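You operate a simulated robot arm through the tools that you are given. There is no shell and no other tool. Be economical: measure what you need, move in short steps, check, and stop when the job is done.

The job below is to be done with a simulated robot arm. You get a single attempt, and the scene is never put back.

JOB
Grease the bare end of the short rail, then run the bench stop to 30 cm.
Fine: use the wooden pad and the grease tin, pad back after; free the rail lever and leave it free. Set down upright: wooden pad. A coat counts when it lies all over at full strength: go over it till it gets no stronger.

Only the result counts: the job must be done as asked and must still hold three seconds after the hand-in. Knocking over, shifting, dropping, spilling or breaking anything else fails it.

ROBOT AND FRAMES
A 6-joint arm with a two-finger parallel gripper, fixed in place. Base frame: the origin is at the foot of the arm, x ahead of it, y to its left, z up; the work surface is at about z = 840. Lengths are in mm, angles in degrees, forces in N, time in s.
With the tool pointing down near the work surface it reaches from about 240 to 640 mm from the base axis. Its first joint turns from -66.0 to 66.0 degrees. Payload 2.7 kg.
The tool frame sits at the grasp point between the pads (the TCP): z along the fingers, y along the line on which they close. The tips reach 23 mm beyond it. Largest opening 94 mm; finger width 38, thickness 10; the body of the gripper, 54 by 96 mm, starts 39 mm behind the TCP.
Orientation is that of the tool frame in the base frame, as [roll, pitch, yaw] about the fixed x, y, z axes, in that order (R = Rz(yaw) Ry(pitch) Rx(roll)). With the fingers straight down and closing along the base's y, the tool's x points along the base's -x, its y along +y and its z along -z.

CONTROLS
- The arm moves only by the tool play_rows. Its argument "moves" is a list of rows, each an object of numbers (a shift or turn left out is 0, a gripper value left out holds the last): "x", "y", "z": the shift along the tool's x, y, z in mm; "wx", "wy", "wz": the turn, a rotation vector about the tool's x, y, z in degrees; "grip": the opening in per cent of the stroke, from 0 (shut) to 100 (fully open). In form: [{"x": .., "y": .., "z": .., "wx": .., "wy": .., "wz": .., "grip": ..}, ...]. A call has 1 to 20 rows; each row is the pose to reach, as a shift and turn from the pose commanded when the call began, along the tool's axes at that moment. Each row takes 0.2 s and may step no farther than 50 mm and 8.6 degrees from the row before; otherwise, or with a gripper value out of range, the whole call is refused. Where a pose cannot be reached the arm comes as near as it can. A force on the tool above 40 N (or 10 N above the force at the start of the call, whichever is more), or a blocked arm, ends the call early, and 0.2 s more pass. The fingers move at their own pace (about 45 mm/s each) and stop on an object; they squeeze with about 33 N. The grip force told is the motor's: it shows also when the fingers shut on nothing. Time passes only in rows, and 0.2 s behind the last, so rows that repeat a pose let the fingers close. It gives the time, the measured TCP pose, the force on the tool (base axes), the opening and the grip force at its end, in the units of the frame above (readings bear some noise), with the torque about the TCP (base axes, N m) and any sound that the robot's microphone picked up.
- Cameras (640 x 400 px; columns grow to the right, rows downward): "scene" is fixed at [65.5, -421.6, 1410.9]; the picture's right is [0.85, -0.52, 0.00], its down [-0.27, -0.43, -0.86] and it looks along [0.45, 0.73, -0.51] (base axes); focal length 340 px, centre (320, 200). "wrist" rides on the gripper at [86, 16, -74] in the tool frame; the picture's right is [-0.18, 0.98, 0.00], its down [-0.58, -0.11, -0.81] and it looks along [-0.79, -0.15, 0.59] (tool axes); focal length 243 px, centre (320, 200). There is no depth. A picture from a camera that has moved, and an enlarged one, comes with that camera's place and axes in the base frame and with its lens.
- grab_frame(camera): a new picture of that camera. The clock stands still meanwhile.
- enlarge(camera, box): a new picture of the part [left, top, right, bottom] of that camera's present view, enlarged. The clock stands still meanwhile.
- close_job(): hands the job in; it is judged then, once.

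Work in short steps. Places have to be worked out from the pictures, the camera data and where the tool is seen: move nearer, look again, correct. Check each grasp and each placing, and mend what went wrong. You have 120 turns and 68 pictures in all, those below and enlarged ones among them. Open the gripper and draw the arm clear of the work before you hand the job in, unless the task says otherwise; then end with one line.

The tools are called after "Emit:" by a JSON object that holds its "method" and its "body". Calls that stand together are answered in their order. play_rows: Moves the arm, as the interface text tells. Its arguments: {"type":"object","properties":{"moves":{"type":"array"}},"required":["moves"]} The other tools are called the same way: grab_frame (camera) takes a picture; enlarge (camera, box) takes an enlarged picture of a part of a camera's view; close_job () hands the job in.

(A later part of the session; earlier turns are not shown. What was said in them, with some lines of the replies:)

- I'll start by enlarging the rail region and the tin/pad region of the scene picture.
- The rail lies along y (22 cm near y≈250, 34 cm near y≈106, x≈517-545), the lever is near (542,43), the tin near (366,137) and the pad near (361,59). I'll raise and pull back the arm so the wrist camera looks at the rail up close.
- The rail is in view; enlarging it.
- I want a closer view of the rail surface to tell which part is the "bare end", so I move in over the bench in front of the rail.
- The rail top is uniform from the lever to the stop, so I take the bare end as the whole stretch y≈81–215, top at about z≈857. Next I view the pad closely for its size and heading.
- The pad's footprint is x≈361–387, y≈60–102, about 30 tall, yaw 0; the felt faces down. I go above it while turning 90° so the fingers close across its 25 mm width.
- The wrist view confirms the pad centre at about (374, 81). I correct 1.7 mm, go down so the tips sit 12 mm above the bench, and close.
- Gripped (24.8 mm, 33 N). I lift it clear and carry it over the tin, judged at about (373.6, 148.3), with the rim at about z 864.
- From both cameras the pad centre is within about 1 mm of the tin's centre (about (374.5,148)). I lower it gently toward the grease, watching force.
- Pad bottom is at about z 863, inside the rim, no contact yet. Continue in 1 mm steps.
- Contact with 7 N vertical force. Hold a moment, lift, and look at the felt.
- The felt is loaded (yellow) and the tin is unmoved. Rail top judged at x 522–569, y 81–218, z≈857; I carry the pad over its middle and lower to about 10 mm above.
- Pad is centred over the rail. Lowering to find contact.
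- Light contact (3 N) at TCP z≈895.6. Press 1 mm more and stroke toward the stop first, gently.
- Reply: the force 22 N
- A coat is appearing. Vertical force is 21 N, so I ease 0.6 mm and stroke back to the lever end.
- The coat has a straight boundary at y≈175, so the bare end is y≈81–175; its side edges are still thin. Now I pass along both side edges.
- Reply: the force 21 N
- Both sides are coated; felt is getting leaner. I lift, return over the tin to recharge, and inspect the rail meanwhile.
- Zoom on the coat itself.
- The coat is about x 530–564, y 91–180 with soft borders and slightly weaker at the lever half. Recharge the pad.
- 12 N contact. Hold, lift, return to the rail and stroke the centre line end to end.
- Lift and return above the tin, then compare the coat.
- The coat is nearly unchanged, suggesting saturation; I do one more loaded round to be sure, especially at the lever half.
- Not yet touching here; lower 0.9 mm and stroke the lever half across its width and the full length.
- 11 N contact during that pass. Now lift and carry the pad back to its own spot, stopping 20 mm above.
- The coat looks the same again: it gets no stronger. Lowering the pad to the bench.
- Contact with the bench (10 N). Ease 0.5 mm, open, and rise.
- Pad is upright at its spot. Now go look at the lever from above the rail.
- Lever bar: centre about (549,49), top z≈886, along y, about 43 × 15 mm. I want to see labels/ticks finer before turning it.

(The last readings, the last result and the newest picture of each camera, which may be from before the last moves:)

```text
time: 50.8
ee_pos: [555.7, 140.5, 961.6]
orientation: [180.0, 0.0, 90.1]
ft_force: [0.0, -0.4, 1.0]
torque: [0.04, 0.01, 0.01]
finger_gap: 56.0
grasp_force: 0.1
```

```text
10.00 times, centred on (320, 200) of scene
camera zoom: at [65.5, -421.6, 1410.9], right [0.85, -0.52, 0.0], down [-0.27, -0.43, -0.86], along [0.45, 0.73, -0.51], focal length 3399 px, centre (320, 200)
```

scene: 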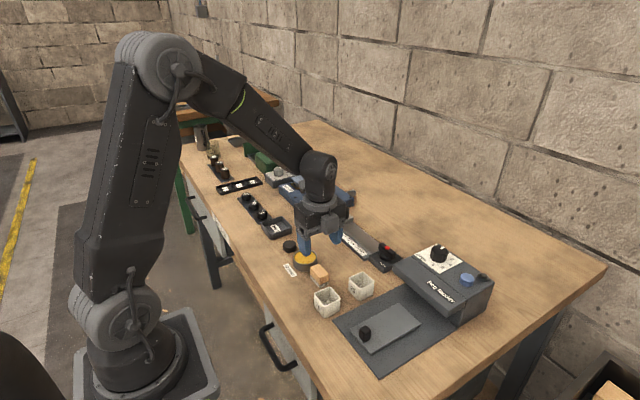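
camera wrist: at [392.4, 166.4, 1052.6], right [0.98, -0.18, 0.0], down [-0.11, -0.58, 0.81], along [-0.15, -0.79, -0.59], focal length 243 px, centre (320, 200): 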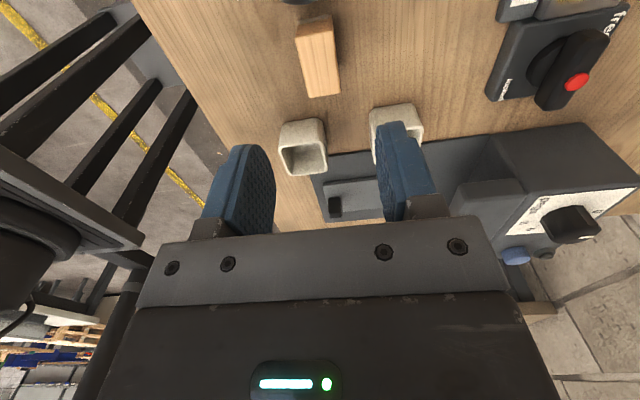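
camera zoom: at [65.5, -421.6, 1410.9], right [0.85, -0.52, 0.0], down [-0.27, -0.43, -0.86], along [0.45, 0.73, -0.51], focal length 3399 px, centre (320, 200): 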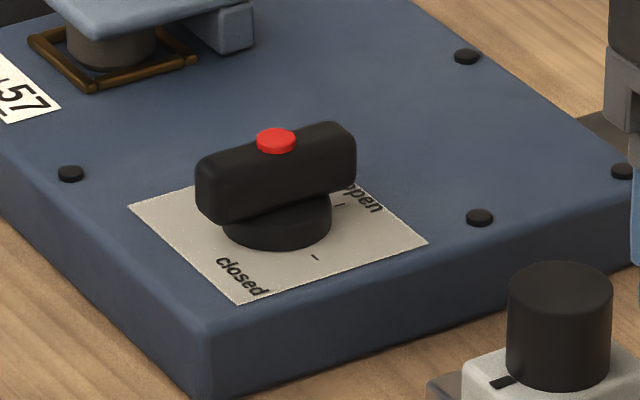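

By analogy with the blue valve's tick marks, "locked" is the bar along −y (now) and "free" is along +x, a 90° turn counter-clockwise seen from above. I move over the lever and descend with the fingers either side of the bar.

Emit:
{"method": "play_rows", "body": {"moves": [{"x": -46, "y": -3, "grip": 50}, {"x": -91, "y": -6, "grip": 50}, {"x": -91, "y": -6, "z": 30, "grip": 50}, {"x": -91, "y": -6, "z": 42, "grip": 50}]}}

Emit:
{"method": "enlarge", "body": {"camera": "scene", "box": [340, 200, 460, 290]}}

Emit:
{"method": "grab_frame", "body": {"camera": "wrist"}}

```text
time: 51.8
ee_pos: [551.6, 49.0, 921.6]
orientation: [-180.0, 0.0, 90.1]
ft_force: [0.1, 0.2, 0.6]
torque: [0.01, -0.01, -0.01]
finger_gap: 47.0
grasp_force: 0.1
```

```text
4.44 times, centred on (400, 245) of scene
camera zoom: at [65.5, -421.6, 1410.9], right [0.85, -0.52, 0.0], down [-0.27, -0.43, -0.86], along [0.45, 0.73, -0.51], focal length 1511 px, centre (-36, 0)
```

zoom: 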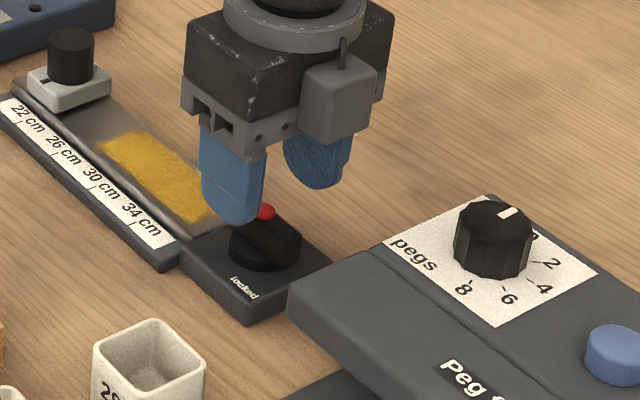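

```text
27 pictures are left
camera wrist: at [567.3, 133.7, 995.4], right [0.98, -0.18, 0.0], down [-0.11, -0.58, 0.81], along [-0.15, -0.79, -0.59], focal length 243 px, centre (320, 200)
```

wrist: 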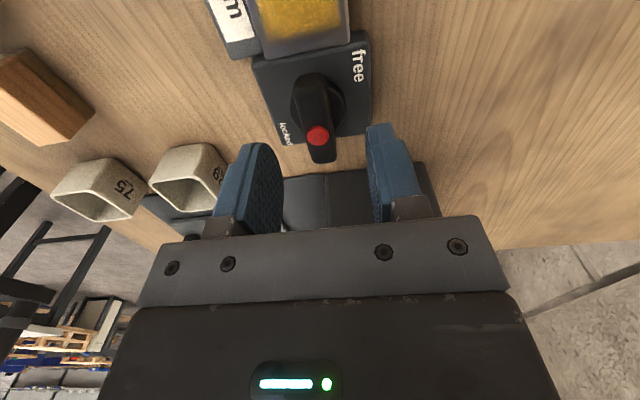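

Red centre dot is at (550, 48.6): TCP is aligned. Descend to straddle the bar and close.

Emit:
{"method": "play_rows", "body": {"moves": [{"y": -1, "z": 15}, {"y": -1, "z": 26}, {"y": -1, "z": 33}, {"y": -1, "z": 33, "grip": 20}, {"y": -1, "z": 33, "grip": 5}, {"y": -1, "z": 33, "grip": 5}, {"y": -1, "z": 33, "grip": 5}]}}

```text
time: 53.4
ee_pos: [550.1, 47.9, 886.8]
orientation: [-179.9, 0.1, 90.2]
ft_force: [-14.8, 0.6, 4.1]
torque: [-0.04, 0.33, 0.02]
finger_gap: 34.0
grasp_force: 44.8
```

Gap stopped at 34 mm: the tips are on the round hub, not the bar. Open, rise 8 mm and re-close.

Emit:
{"method": "play_rows", "body": {"moves": [{"grip": 45}, {"grip": 45}, {"z": -8, "grip": 45}, {"z": -8, "grip": 20}, {"z": -8, "grip": 5}, {"z": -8, "grip": 5}, {"z": -8, "grip": 5}, {"z": -8, "grip": 5}]}}

Emit:
{"method": "enlarge", "body": {"camera": "wrist", "box": [220, 50, 420, 220]}}

```text
time: 55.2
ee_pos: [550.2, 47.9, 895.1]
orientation: [-179.9, 0.0, 90.1]
ft_force: [-11.7, -0.7, 3.8]
torque: [-0.12, 0.17, -0.02]
finger_gap: 17.0
grasp_force: 44.7
```

```text
2.35 times, centred on (320, 135) of wrist
camera zoom: at [566.5, 134.3, 970.0], right [0.98, -0.18, 0.0], down [-0.11, -0.58, 0.81], along [-0.15, -0.79, -0.59], focal length 571 px, centre (320, 353)
```

zoom: 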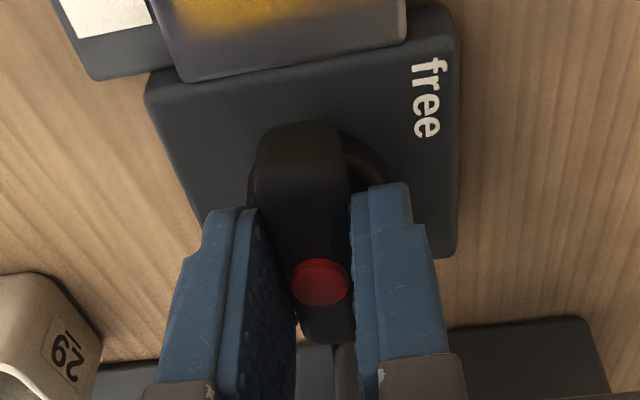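

Bar is gripped (17 mm). I shift 0.8 mm to relieve the side force and begin turning counter-clockwise 24°, checking torque.

Emit:
{"method": "play_rows", "body": {"moves": [{"y": -0.8}, {"y": -0.8, "wz": -8}, {"y": -0.8, "wz": -16}, {"y": -0.8, "wz": -24}, {"y": -0.8, "wz": -24}]}}

```text
time: 56.4
ee_pos: [550.1, 49.0, 894.6]
orientation: [179.7, 0.0, 114.2]
ft_force: [18.6, 5.1, -9.4]
torque: [1.26, 0.54, 0.03]
finger_gap: 16.7
grasp_force: 44.9
```

It turned 24° with the bar held. I ease 0.5 mm and continue to about 90°.

Emit:
{"method": "play_rows", "body": {"moves": [{"y": 0.5}, {"y": 0.5, "wz": -8}, {"y": 0.5, "wz": -16}, {"y": 0.5, "wz": -24}, {"y": 0.5, "wz": -32}, {"y": 0.5, "wz": -32}]}}

Emit:
{"method": "enlarge", "body": {"camera": "scene", "box": [340, 200, 460, 290]}}

```text
time: 57.8
ee_pos: [550.6, 49.5, 895.4]
orientation: [179.8, 0.3, 146.3]
ft_force: [23.3, 11.7, -6.3]
torque: [0.43, 0.6, 0.02]
finger_gap: 17.0
grasp_force: 45.2
```

```text
4.44 times, centred on (400, 245) of scene
camera zoom: at [66.2, -421.3, 1410.9], right [0.85, -0.52, 0.0], down [-0.27, -0.43, -0.86], along [0.45, 0.73, -0.51], focal length 1511 px, centre (-36, 0)
```

zoom: 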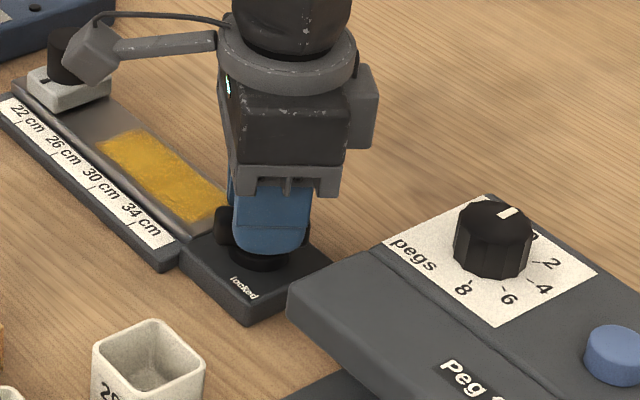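

The bar follows (56° so far). Shift about 1.1 mm along the residual force and complete the turn.

Emit:
{"method": "play_rows", "body": {"moves": [{"x": -0.5, "y": 1}, {"x": -0.5, "y": 1, "wz": -8}, {"x": -0.5, "y": 1, "wz": -16}, {"x": -0.5, "y": 1, "wz": -24}, {"x": -0.5, "y": 1, "wz": -31}, {"x": -0.5, "y": 1, "wz": -34}, {"x": -0.5, "y": 1, "wz": -34}]}}

```text
time: 59.4
ee_pos: [551.8, 50.5, 894.4]
orientation: [179.9, 0.1, -179.9]
ft_force: [2.9, 16.3, 6.4]
torque: [0.24, -1.58, -0.15]
finger_gap: 17.0
grasp_force: 44.6
```

At 90°, little torque. Try 4° more to feel for the end stop.

Emit:
{"method": "play_rows", "body": {"moves": [{"y": 0.7, "wz": -2}, {"y": 0.7, "wz": -4}, {"y": 0.7, "wz": -4}]}}

```text
time: 60.2
ee_pos: [550.1, 49.6, 896.1]
orientation: [-180.0, 0.1, -176.1]
ft_force: [6.8, 12.4, 10.4]
torque: [0.24, -0.22, -2.02]
finger_gap: 17.9
grasp_force: 45.8
```

A 2 N·m reaction: the end stop is at 90°. Relax, open slightly (feeder is near), and lift straight up.

Emit:
{"method": "play_rows", "body": {"moves": [{"wz": 3}, {"wz": 3, "grip": 30}, {"wz": 3, "grip": 34}, {"wz": 3, "grip": 34}, {"wz": 3, "z": -20, "grip": 34}, {"wz": 3, "z": -55, "grip": 34}, {"wz": 3, "z": -90, "grip": 34}]}}

Emit:
{"method": "enlarge", "body": {"camera": "scene", "box": [310, 190, 430, 280]}}

```text
time: 61.8
ee_pos: [548.7, 50.4, 984.2]
orientation: [179.9, 0.0, -178.9]
ft_force: [0.2, -0.5, -0.2]
torque: [0.01, -0.01, -0.03]
finger_gap: 32.0
grasp_force: 0.1
```

```text
4.44 times, centred on (370, 235) of scene
camera zoom: at [65.5, -421.6, 1410.9], right [0.85, -0.52, 0.0], down [-0.27, -0.43, -0.86], along [0.45, 0.73, -0.51], focal length 1511 px, centre (98, 44)
```

zoom: 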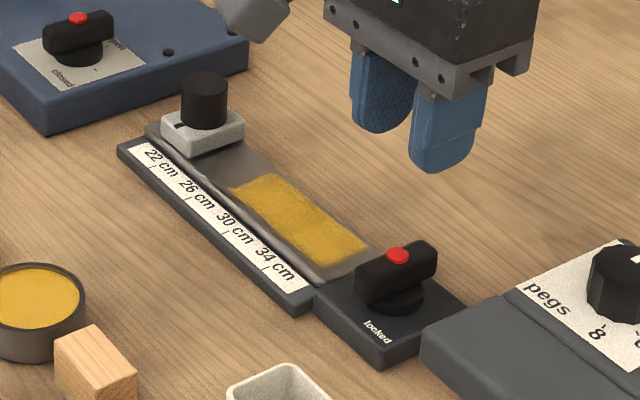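

The bar now lies along x: free. The stop's knob top is triangulated at (548,234,899), index at y≈234 (22 cm); the 30 cm tick is at y≈152. I go over the knob.

Emit:
{"method": "play_rows", "body": {"moves": [{"x": -1, "y": 46, "wz": 1.1, "grip": 55}, {"x": -2, "y": 92, "wz": 1.1, "grip": 55}, {"x": -3, "y": 138, "wz": 1.1, "grip": 55}, {"x": -3.5, "y": 183.6, "wz": 1.1, "grip": 55}, {"x": -3.5, "y": 183.6, "wz": 1.1, "z": 40, "grip": 55}, {"x": -3.5, "y": 183.6, "wz": 1.1, "z": 50, "grip": 55}]}}

Emit:
{"method": "enlarge", "body": {"camera": "wrist", "box": [180, 60, 460, 235]}}

```text
time: 63.2
ee_pos: [551.9, 234.6, 934.2]
orientation: [-180.0, 0.0, 179.9]
ft_force: [0.2, -0.7, 0.5]
torque: [0.02, 0.0, 0.0]
finger_gap: 51.8
grasp_force: 0.0
```

```text
2.29 times, centred on (320, 148) of wrist
camera zoom: at [465.5, 248.8, 1008.7], right [0.18, 0.98, 0.0], down [0.58, -0.11, 0.81], along [0.79, -0.15, -0.59], focal length 555 px, centre (320, 320)
```

zoom: 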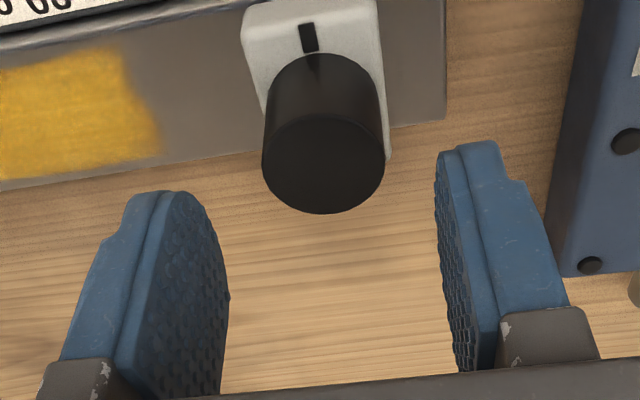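

Knob centre at (549, 233.6). Correct 2.5 mm, descend, close on the knob.

Emit:
{"method": "play_rows", "body": {"moves": [{"x": 2.5, "y": -1, "z": 12}, {"x": 2.5, "y": -1, "z": 24}, {"x": 2.5, "y": -1, "z": 32}, {"x": 2.5, "y": -1, "z": 32, "grip": 25}, {"x": 2.5, "y": -1, "z": 32, "grip": 15}, {"x": 2.5, "y": -1, "z": 32, "grip": 15}, {"x": 2.5, "y": -1, "z": 32, "grip": 15}]}}

```text
time: 64.8
ee_pos: [549.4, 233.6, 903.0]
orientation: [-179.9, 0.1, 180.0]
ft_force: [-1.1, 0.4, -0.5]
torque: [-0.42, -0.29, 0.01]
finger_gap: 29.4
grasp_force: 45.0
```

Gripped the knob (29.4 mm). Drag toward −y by 60 mm first.

Emit:
{"method": "play_rows", "body": {"moves": [{"y": -5}, {"y": -15}, {"y": -25}, {"y": -35}, {"y": -45}, {"y": -55}, {"y": -60}, {"y": -60}]}}

Emit:
{"method": "enlarge", "body": {"camera": "scene", "box": [310, 190, 430, 280]}}

```text
time: 66.6
ee_pos: [548.7, 173.5, 903.6]
orientation: [-180.0, 0.2, -180.0]
ft_force: [10.0, -0.5, -1.2]
torque: [-0.37, 0.36, -0.09]
finger_gap: 29.4
grasp_force: 44.9
```

```text
4.44 times, centred on (370, 235) of scene
camera zoom: at [65.8, -421.6, 1410.9], right [0.85, -0.52, 0.0], down [-0.27, -0.43, -0.86], along [0.45, 0.73, -0.51], focal length 1511 px, centre (98, 44)
```

zoom: 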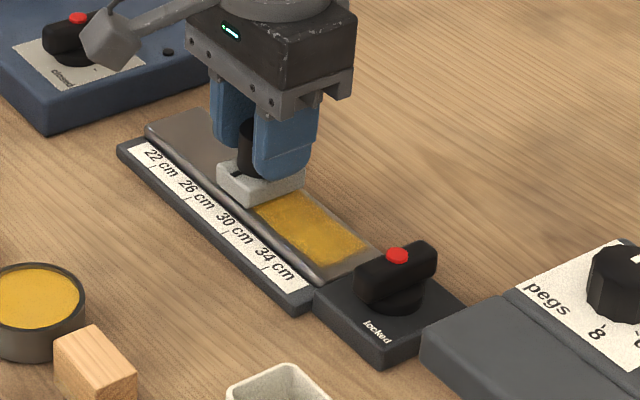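

The stop slides freely. Measure its index against the ticks in the wrist view.

Emit:
{"method": "grab_frame", "body": {"camera": "wrist"}}

Emit:
{"method": "enlarge", "body": {"camera": "wrist", "box": [240, 60, 400, 160]}}

```text
21 pictures are left
camera wrist: at [462.3, 187.7, 977.5], right [0.18, 0.98, 0.0], down [0.58, -0.11, 0.81], along [0.79, -0.15, -0.59], focal length 243 px, centre (320, 200)
```

wrist: 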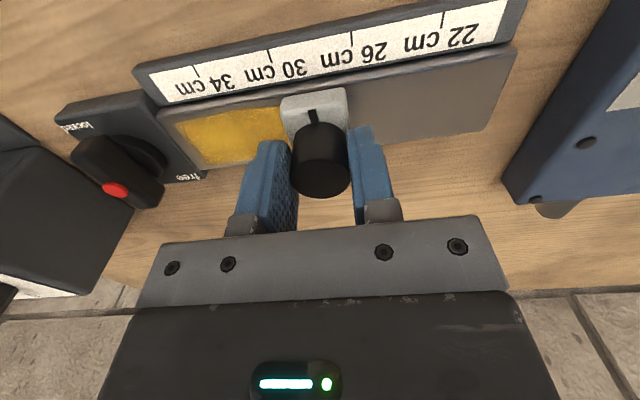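

```text
4.00 times, centred on (320, 110) of wrist
camera zoom: at [462.3, 187.7, 977.5], right [0.18, 0.98, 0.0], down [0.58, -0.11, 0.81], along [0.79, -0.15, -0.59], focal length 970 px, centre (320, 560)
```

zoom: 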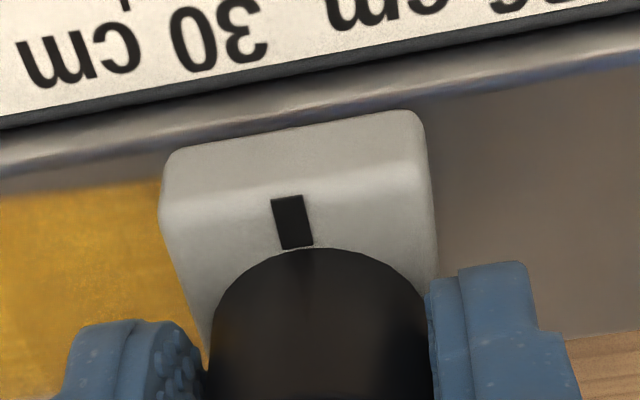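

Ticks put 30 cm at y≈152.9 and the index at about 28.1 cm. Drag 19 mm more, then release and lift for a parallax-free check.

Emit:
{"method": "play_rows", "body": {"moves": [{"y": -7}, {"y": -14}, {"y": -19}, {"y": -19}, {"y": -19, "grip": 45}, {"y": -19, "grip": 45}, {"y": -19, "grip": 45}, {"y": -19, "z": -20, "grip": 45}, {"y": -19, "z": -45, "grip": 45}]}}

Emit:
{"method": "play_rows", "body": {"moves": [{"x": 40, "y": -5}, {"x": 80, "y": -10}, {"x": 117, "y": -18, "z": 10}, {"x": 117, "y": -18, "z": 18}, {"x": 117, "y": -18, "z": 18}]}}

Emit:
{"method": "enlarge", "body": {"camera": "wrist", "box": [240, 110, 400, 210]}}

```text
time: 68.6
ee_pos: [547.7, 153.3, 947.4]
orientation: [-180.0, 0.0, 180.0]
ft_force: [-0.6, 0.4, -0.4]
torque: [0.04, -0.03, 0.01]
finger_gap: 42.6
grasp_force: 0.2
```

```text
time: 69.8
ee_pos: [431.3, 136.9, 930.5]
orientation: [-180.0, 0.2, -180.0]
ft_force: [-0.4, 0.5, 0.8]
torque: [0.01, -0.03, 0.02]
finger_gap: 42.4
grasp_force: 0.0
```

```text
4.00 times, centred on (320, 160) of wrist
camera zoom: at [344.9, 151.5, 1004.7], right [0.18, 0.98, 0.0], down [0.58, -0.11, 0.81], along [0.79, -0.15, -0.59], focal length 970 px, centre (320, 360)
```

zoom: 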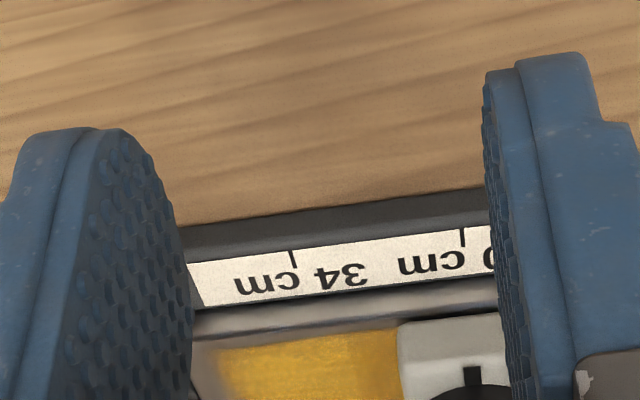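

Index is about 1–1.5 mm past the 30 tick by this view, partly hidden by the finger. Open wide and zoom tighter.

Emit:
{"method": "play_rows", "body": {"moves": [{"grip": 100}, {"grip": 100}, {"grip": 100}, {"grip": 100}]}}

Emit:
{"method": "enlarge", "body": {"camera": "wrist", "box": [320, 155, 384, 215]}}

Emit:
{"method": "enlarge", "body": {"camera": "scene", "box": [340, 210, 400, 260]}}

```text
time: 70.8
ee_pos: [431.7, 136.5, 929.5]
orientation: [180.0, -0.1, 179.9]
ft_force: [-0.4, -0.5, 0.6]
torque: [0.02, 0.04, 0.0]
finger_gap: 94.0
grasp_force: 0.0
```

```text
6.67 times, centred on (352, 185) of wrist
camera zoom: at [345.1, 151.5, 1004.8], right [0.18, 0.98, 0.0], down [0.58, -0.11, 0.81], along [0.79, -0.15, -0.59], focal length 1618 px, centre (107, 300)
```

zoom: 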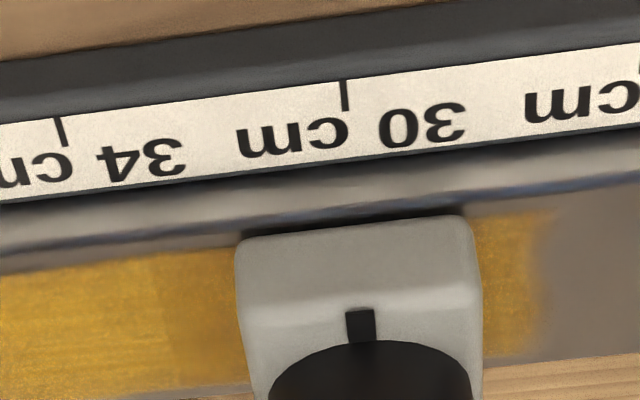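

```text
8.00 times, centred on (370, 235) of scene
camera zoom: at [65.5, -421.6, 1410.9], right [0.85, -0.52, 0.0], down [-0.27, -0.43, -0.86], along [0.45, 0.73, -0.51], focal length 2719 px, centre (-80, -80)
```

zoom: 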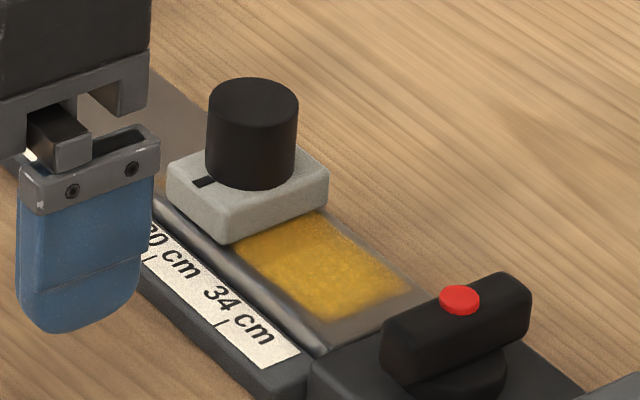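

The index sits about 1 mm past the tick (30.1 cm). I re-grip the knob at the same pose and nudge +0.8 mm, then release.

Emit:
{"method": "play_rows", "body": {"moves": [{"x": -20, "y": 5, "z": -18, "grip": 50}, {"x": -60, "y": 10, "z": -18}, {"x": -100, "y": 16, "z": -18}, {"x": -117, "y": 18, "z": -18}, {"x": -117, "y": 18, "z": -18}, {"x": -117, "y": 18, "z": 5}, {"x": -117, "y": 18, "z": 20}, {"x": -117, "y": 18, "z": 27}, {"x": -117, "y": 18, "z": 27, "grip": 25}, {"x": -117, "y": 18, "z": 27, "grip": 15}, {"x": -117, "y": 18, "z": 27, "grip": 15}, {"x": -117, "y": 18, "z": 27, "grip": 15}, {"x": -117, "y": 18.9, "z": 27, "grip": 15}, {"x": -117, "y": 18.9, "z": 27, "grip": 15}]}}

Emit:
{"method": "play_rows", "body": {"moves": [{"grip": 45}, {"grip": 45}, {"grip": 45}, {"z": -20, "grip": 45}, {"z": -45, "grip": 100}, {"x": 40, "y": -5, "z": -45}, {"x": 80, "y": -10, "z": -45}, {"x": 117, "y": -18, "z": -35}, {"x": 117, "y": -18, "z": -27}, {"x": 117, "y": -18, "z": -27}]}}

Emit:
{"method": "enlarge", "body": {"camera": "wrist", "box": [320, 155, 384, 215]}}

```text
time: 73.8
ee_pos: [549.7, 154.6, 903.9]
orientation: [180.0, -0.1, -179.9]
ft_force: [0.8, 0.1, -5.2]
torque: [-0.36, -0.24, -0.03]
finger_gap: 29.6
grasp_force: 45.3
```

```text
time: 76.0
ee_pos: [431.9, 137.7, 929.5]
orientation: [179.9, 0.1, -180.0]
ft_force: [-1.2, -0.4, 0.2]
torque: [0.02, 0.04, -0.02]
finger_gap: 94.1
grasp_force: 0.0
```

```text
6.67 times, centred on (352, 185) of wrist
camera zoom: at [344.4, 152.1, 1004.0], right [0.18, 0.98, 0.0], down [0.58, -0.11, 0.81], along [0.79, -0.15, -0.59], focal length 1618 px, centre (107, 300)
```

zoom: 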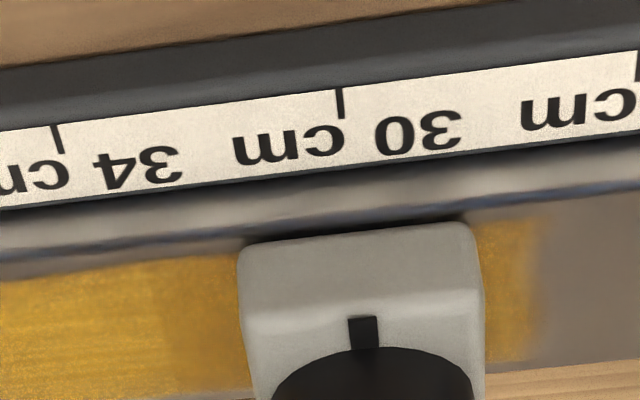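

Index now within about 0.3 mm of the 30 tick. Draw the arm up and clear and take a final look.

Emit:
{"method": "play_rows", "body": {"moves": [{"z": -40}, {"z": -85}, {"x": 20, "z": -130}, {"x": 40, "z": -170}, {"x": 60, "y": 30, "z": -200}, {"x": 60, "y": 60, "z": -200}]}}

Emit:
{"method": "grab_frame", "body": {"camera": "scene"}}

Emit:
{"method": "enlarge", "body": {"camera": "scene", "box": [270, 200, 430, 310]}}

```text
time: 77.4
ee_pos: [370.1, 196.3, 1127.5]
orientation: [-180.0, 0.2, 179.9]
ft_force: [-0.1, -0.9, 0.2]
torque: [0.0, 0.01, 0.01]
finger_gap: 94.1
grasp_force: 0.1
```

```text
15 pictures are left
```

scene: 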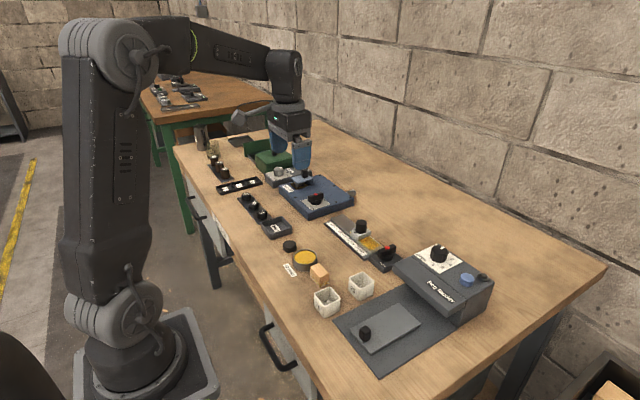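

```text
3.64 times, centred on (350, 255) of scene
camera zoom: at [65.5, -421.6, 1410.9], right [0.85, -0.52, 0.0], down [-0.27, -0.43, -0.86], along [0.45, 0.73, -0.51], focal length 1236 px, centre (211, 0)
```

zoom: 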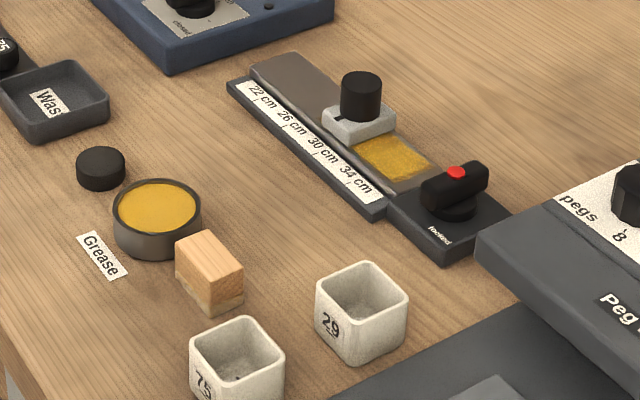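

The pad is back upright, the rail is coated, the lever is free, the stop is at 30 cm and the arm is clear, so I hand it in.

Emit:
{"method": "close_job", "body": {}}

```text
The job is handed in.
```

I greased the bare end of the short rail until the coat got no stronger. The wooden pad is back upright in its place, the rail lever is turned to free, and the bench stop is at 30 cm, within about 0.3 mm of the tick by camera; the job is handed in.
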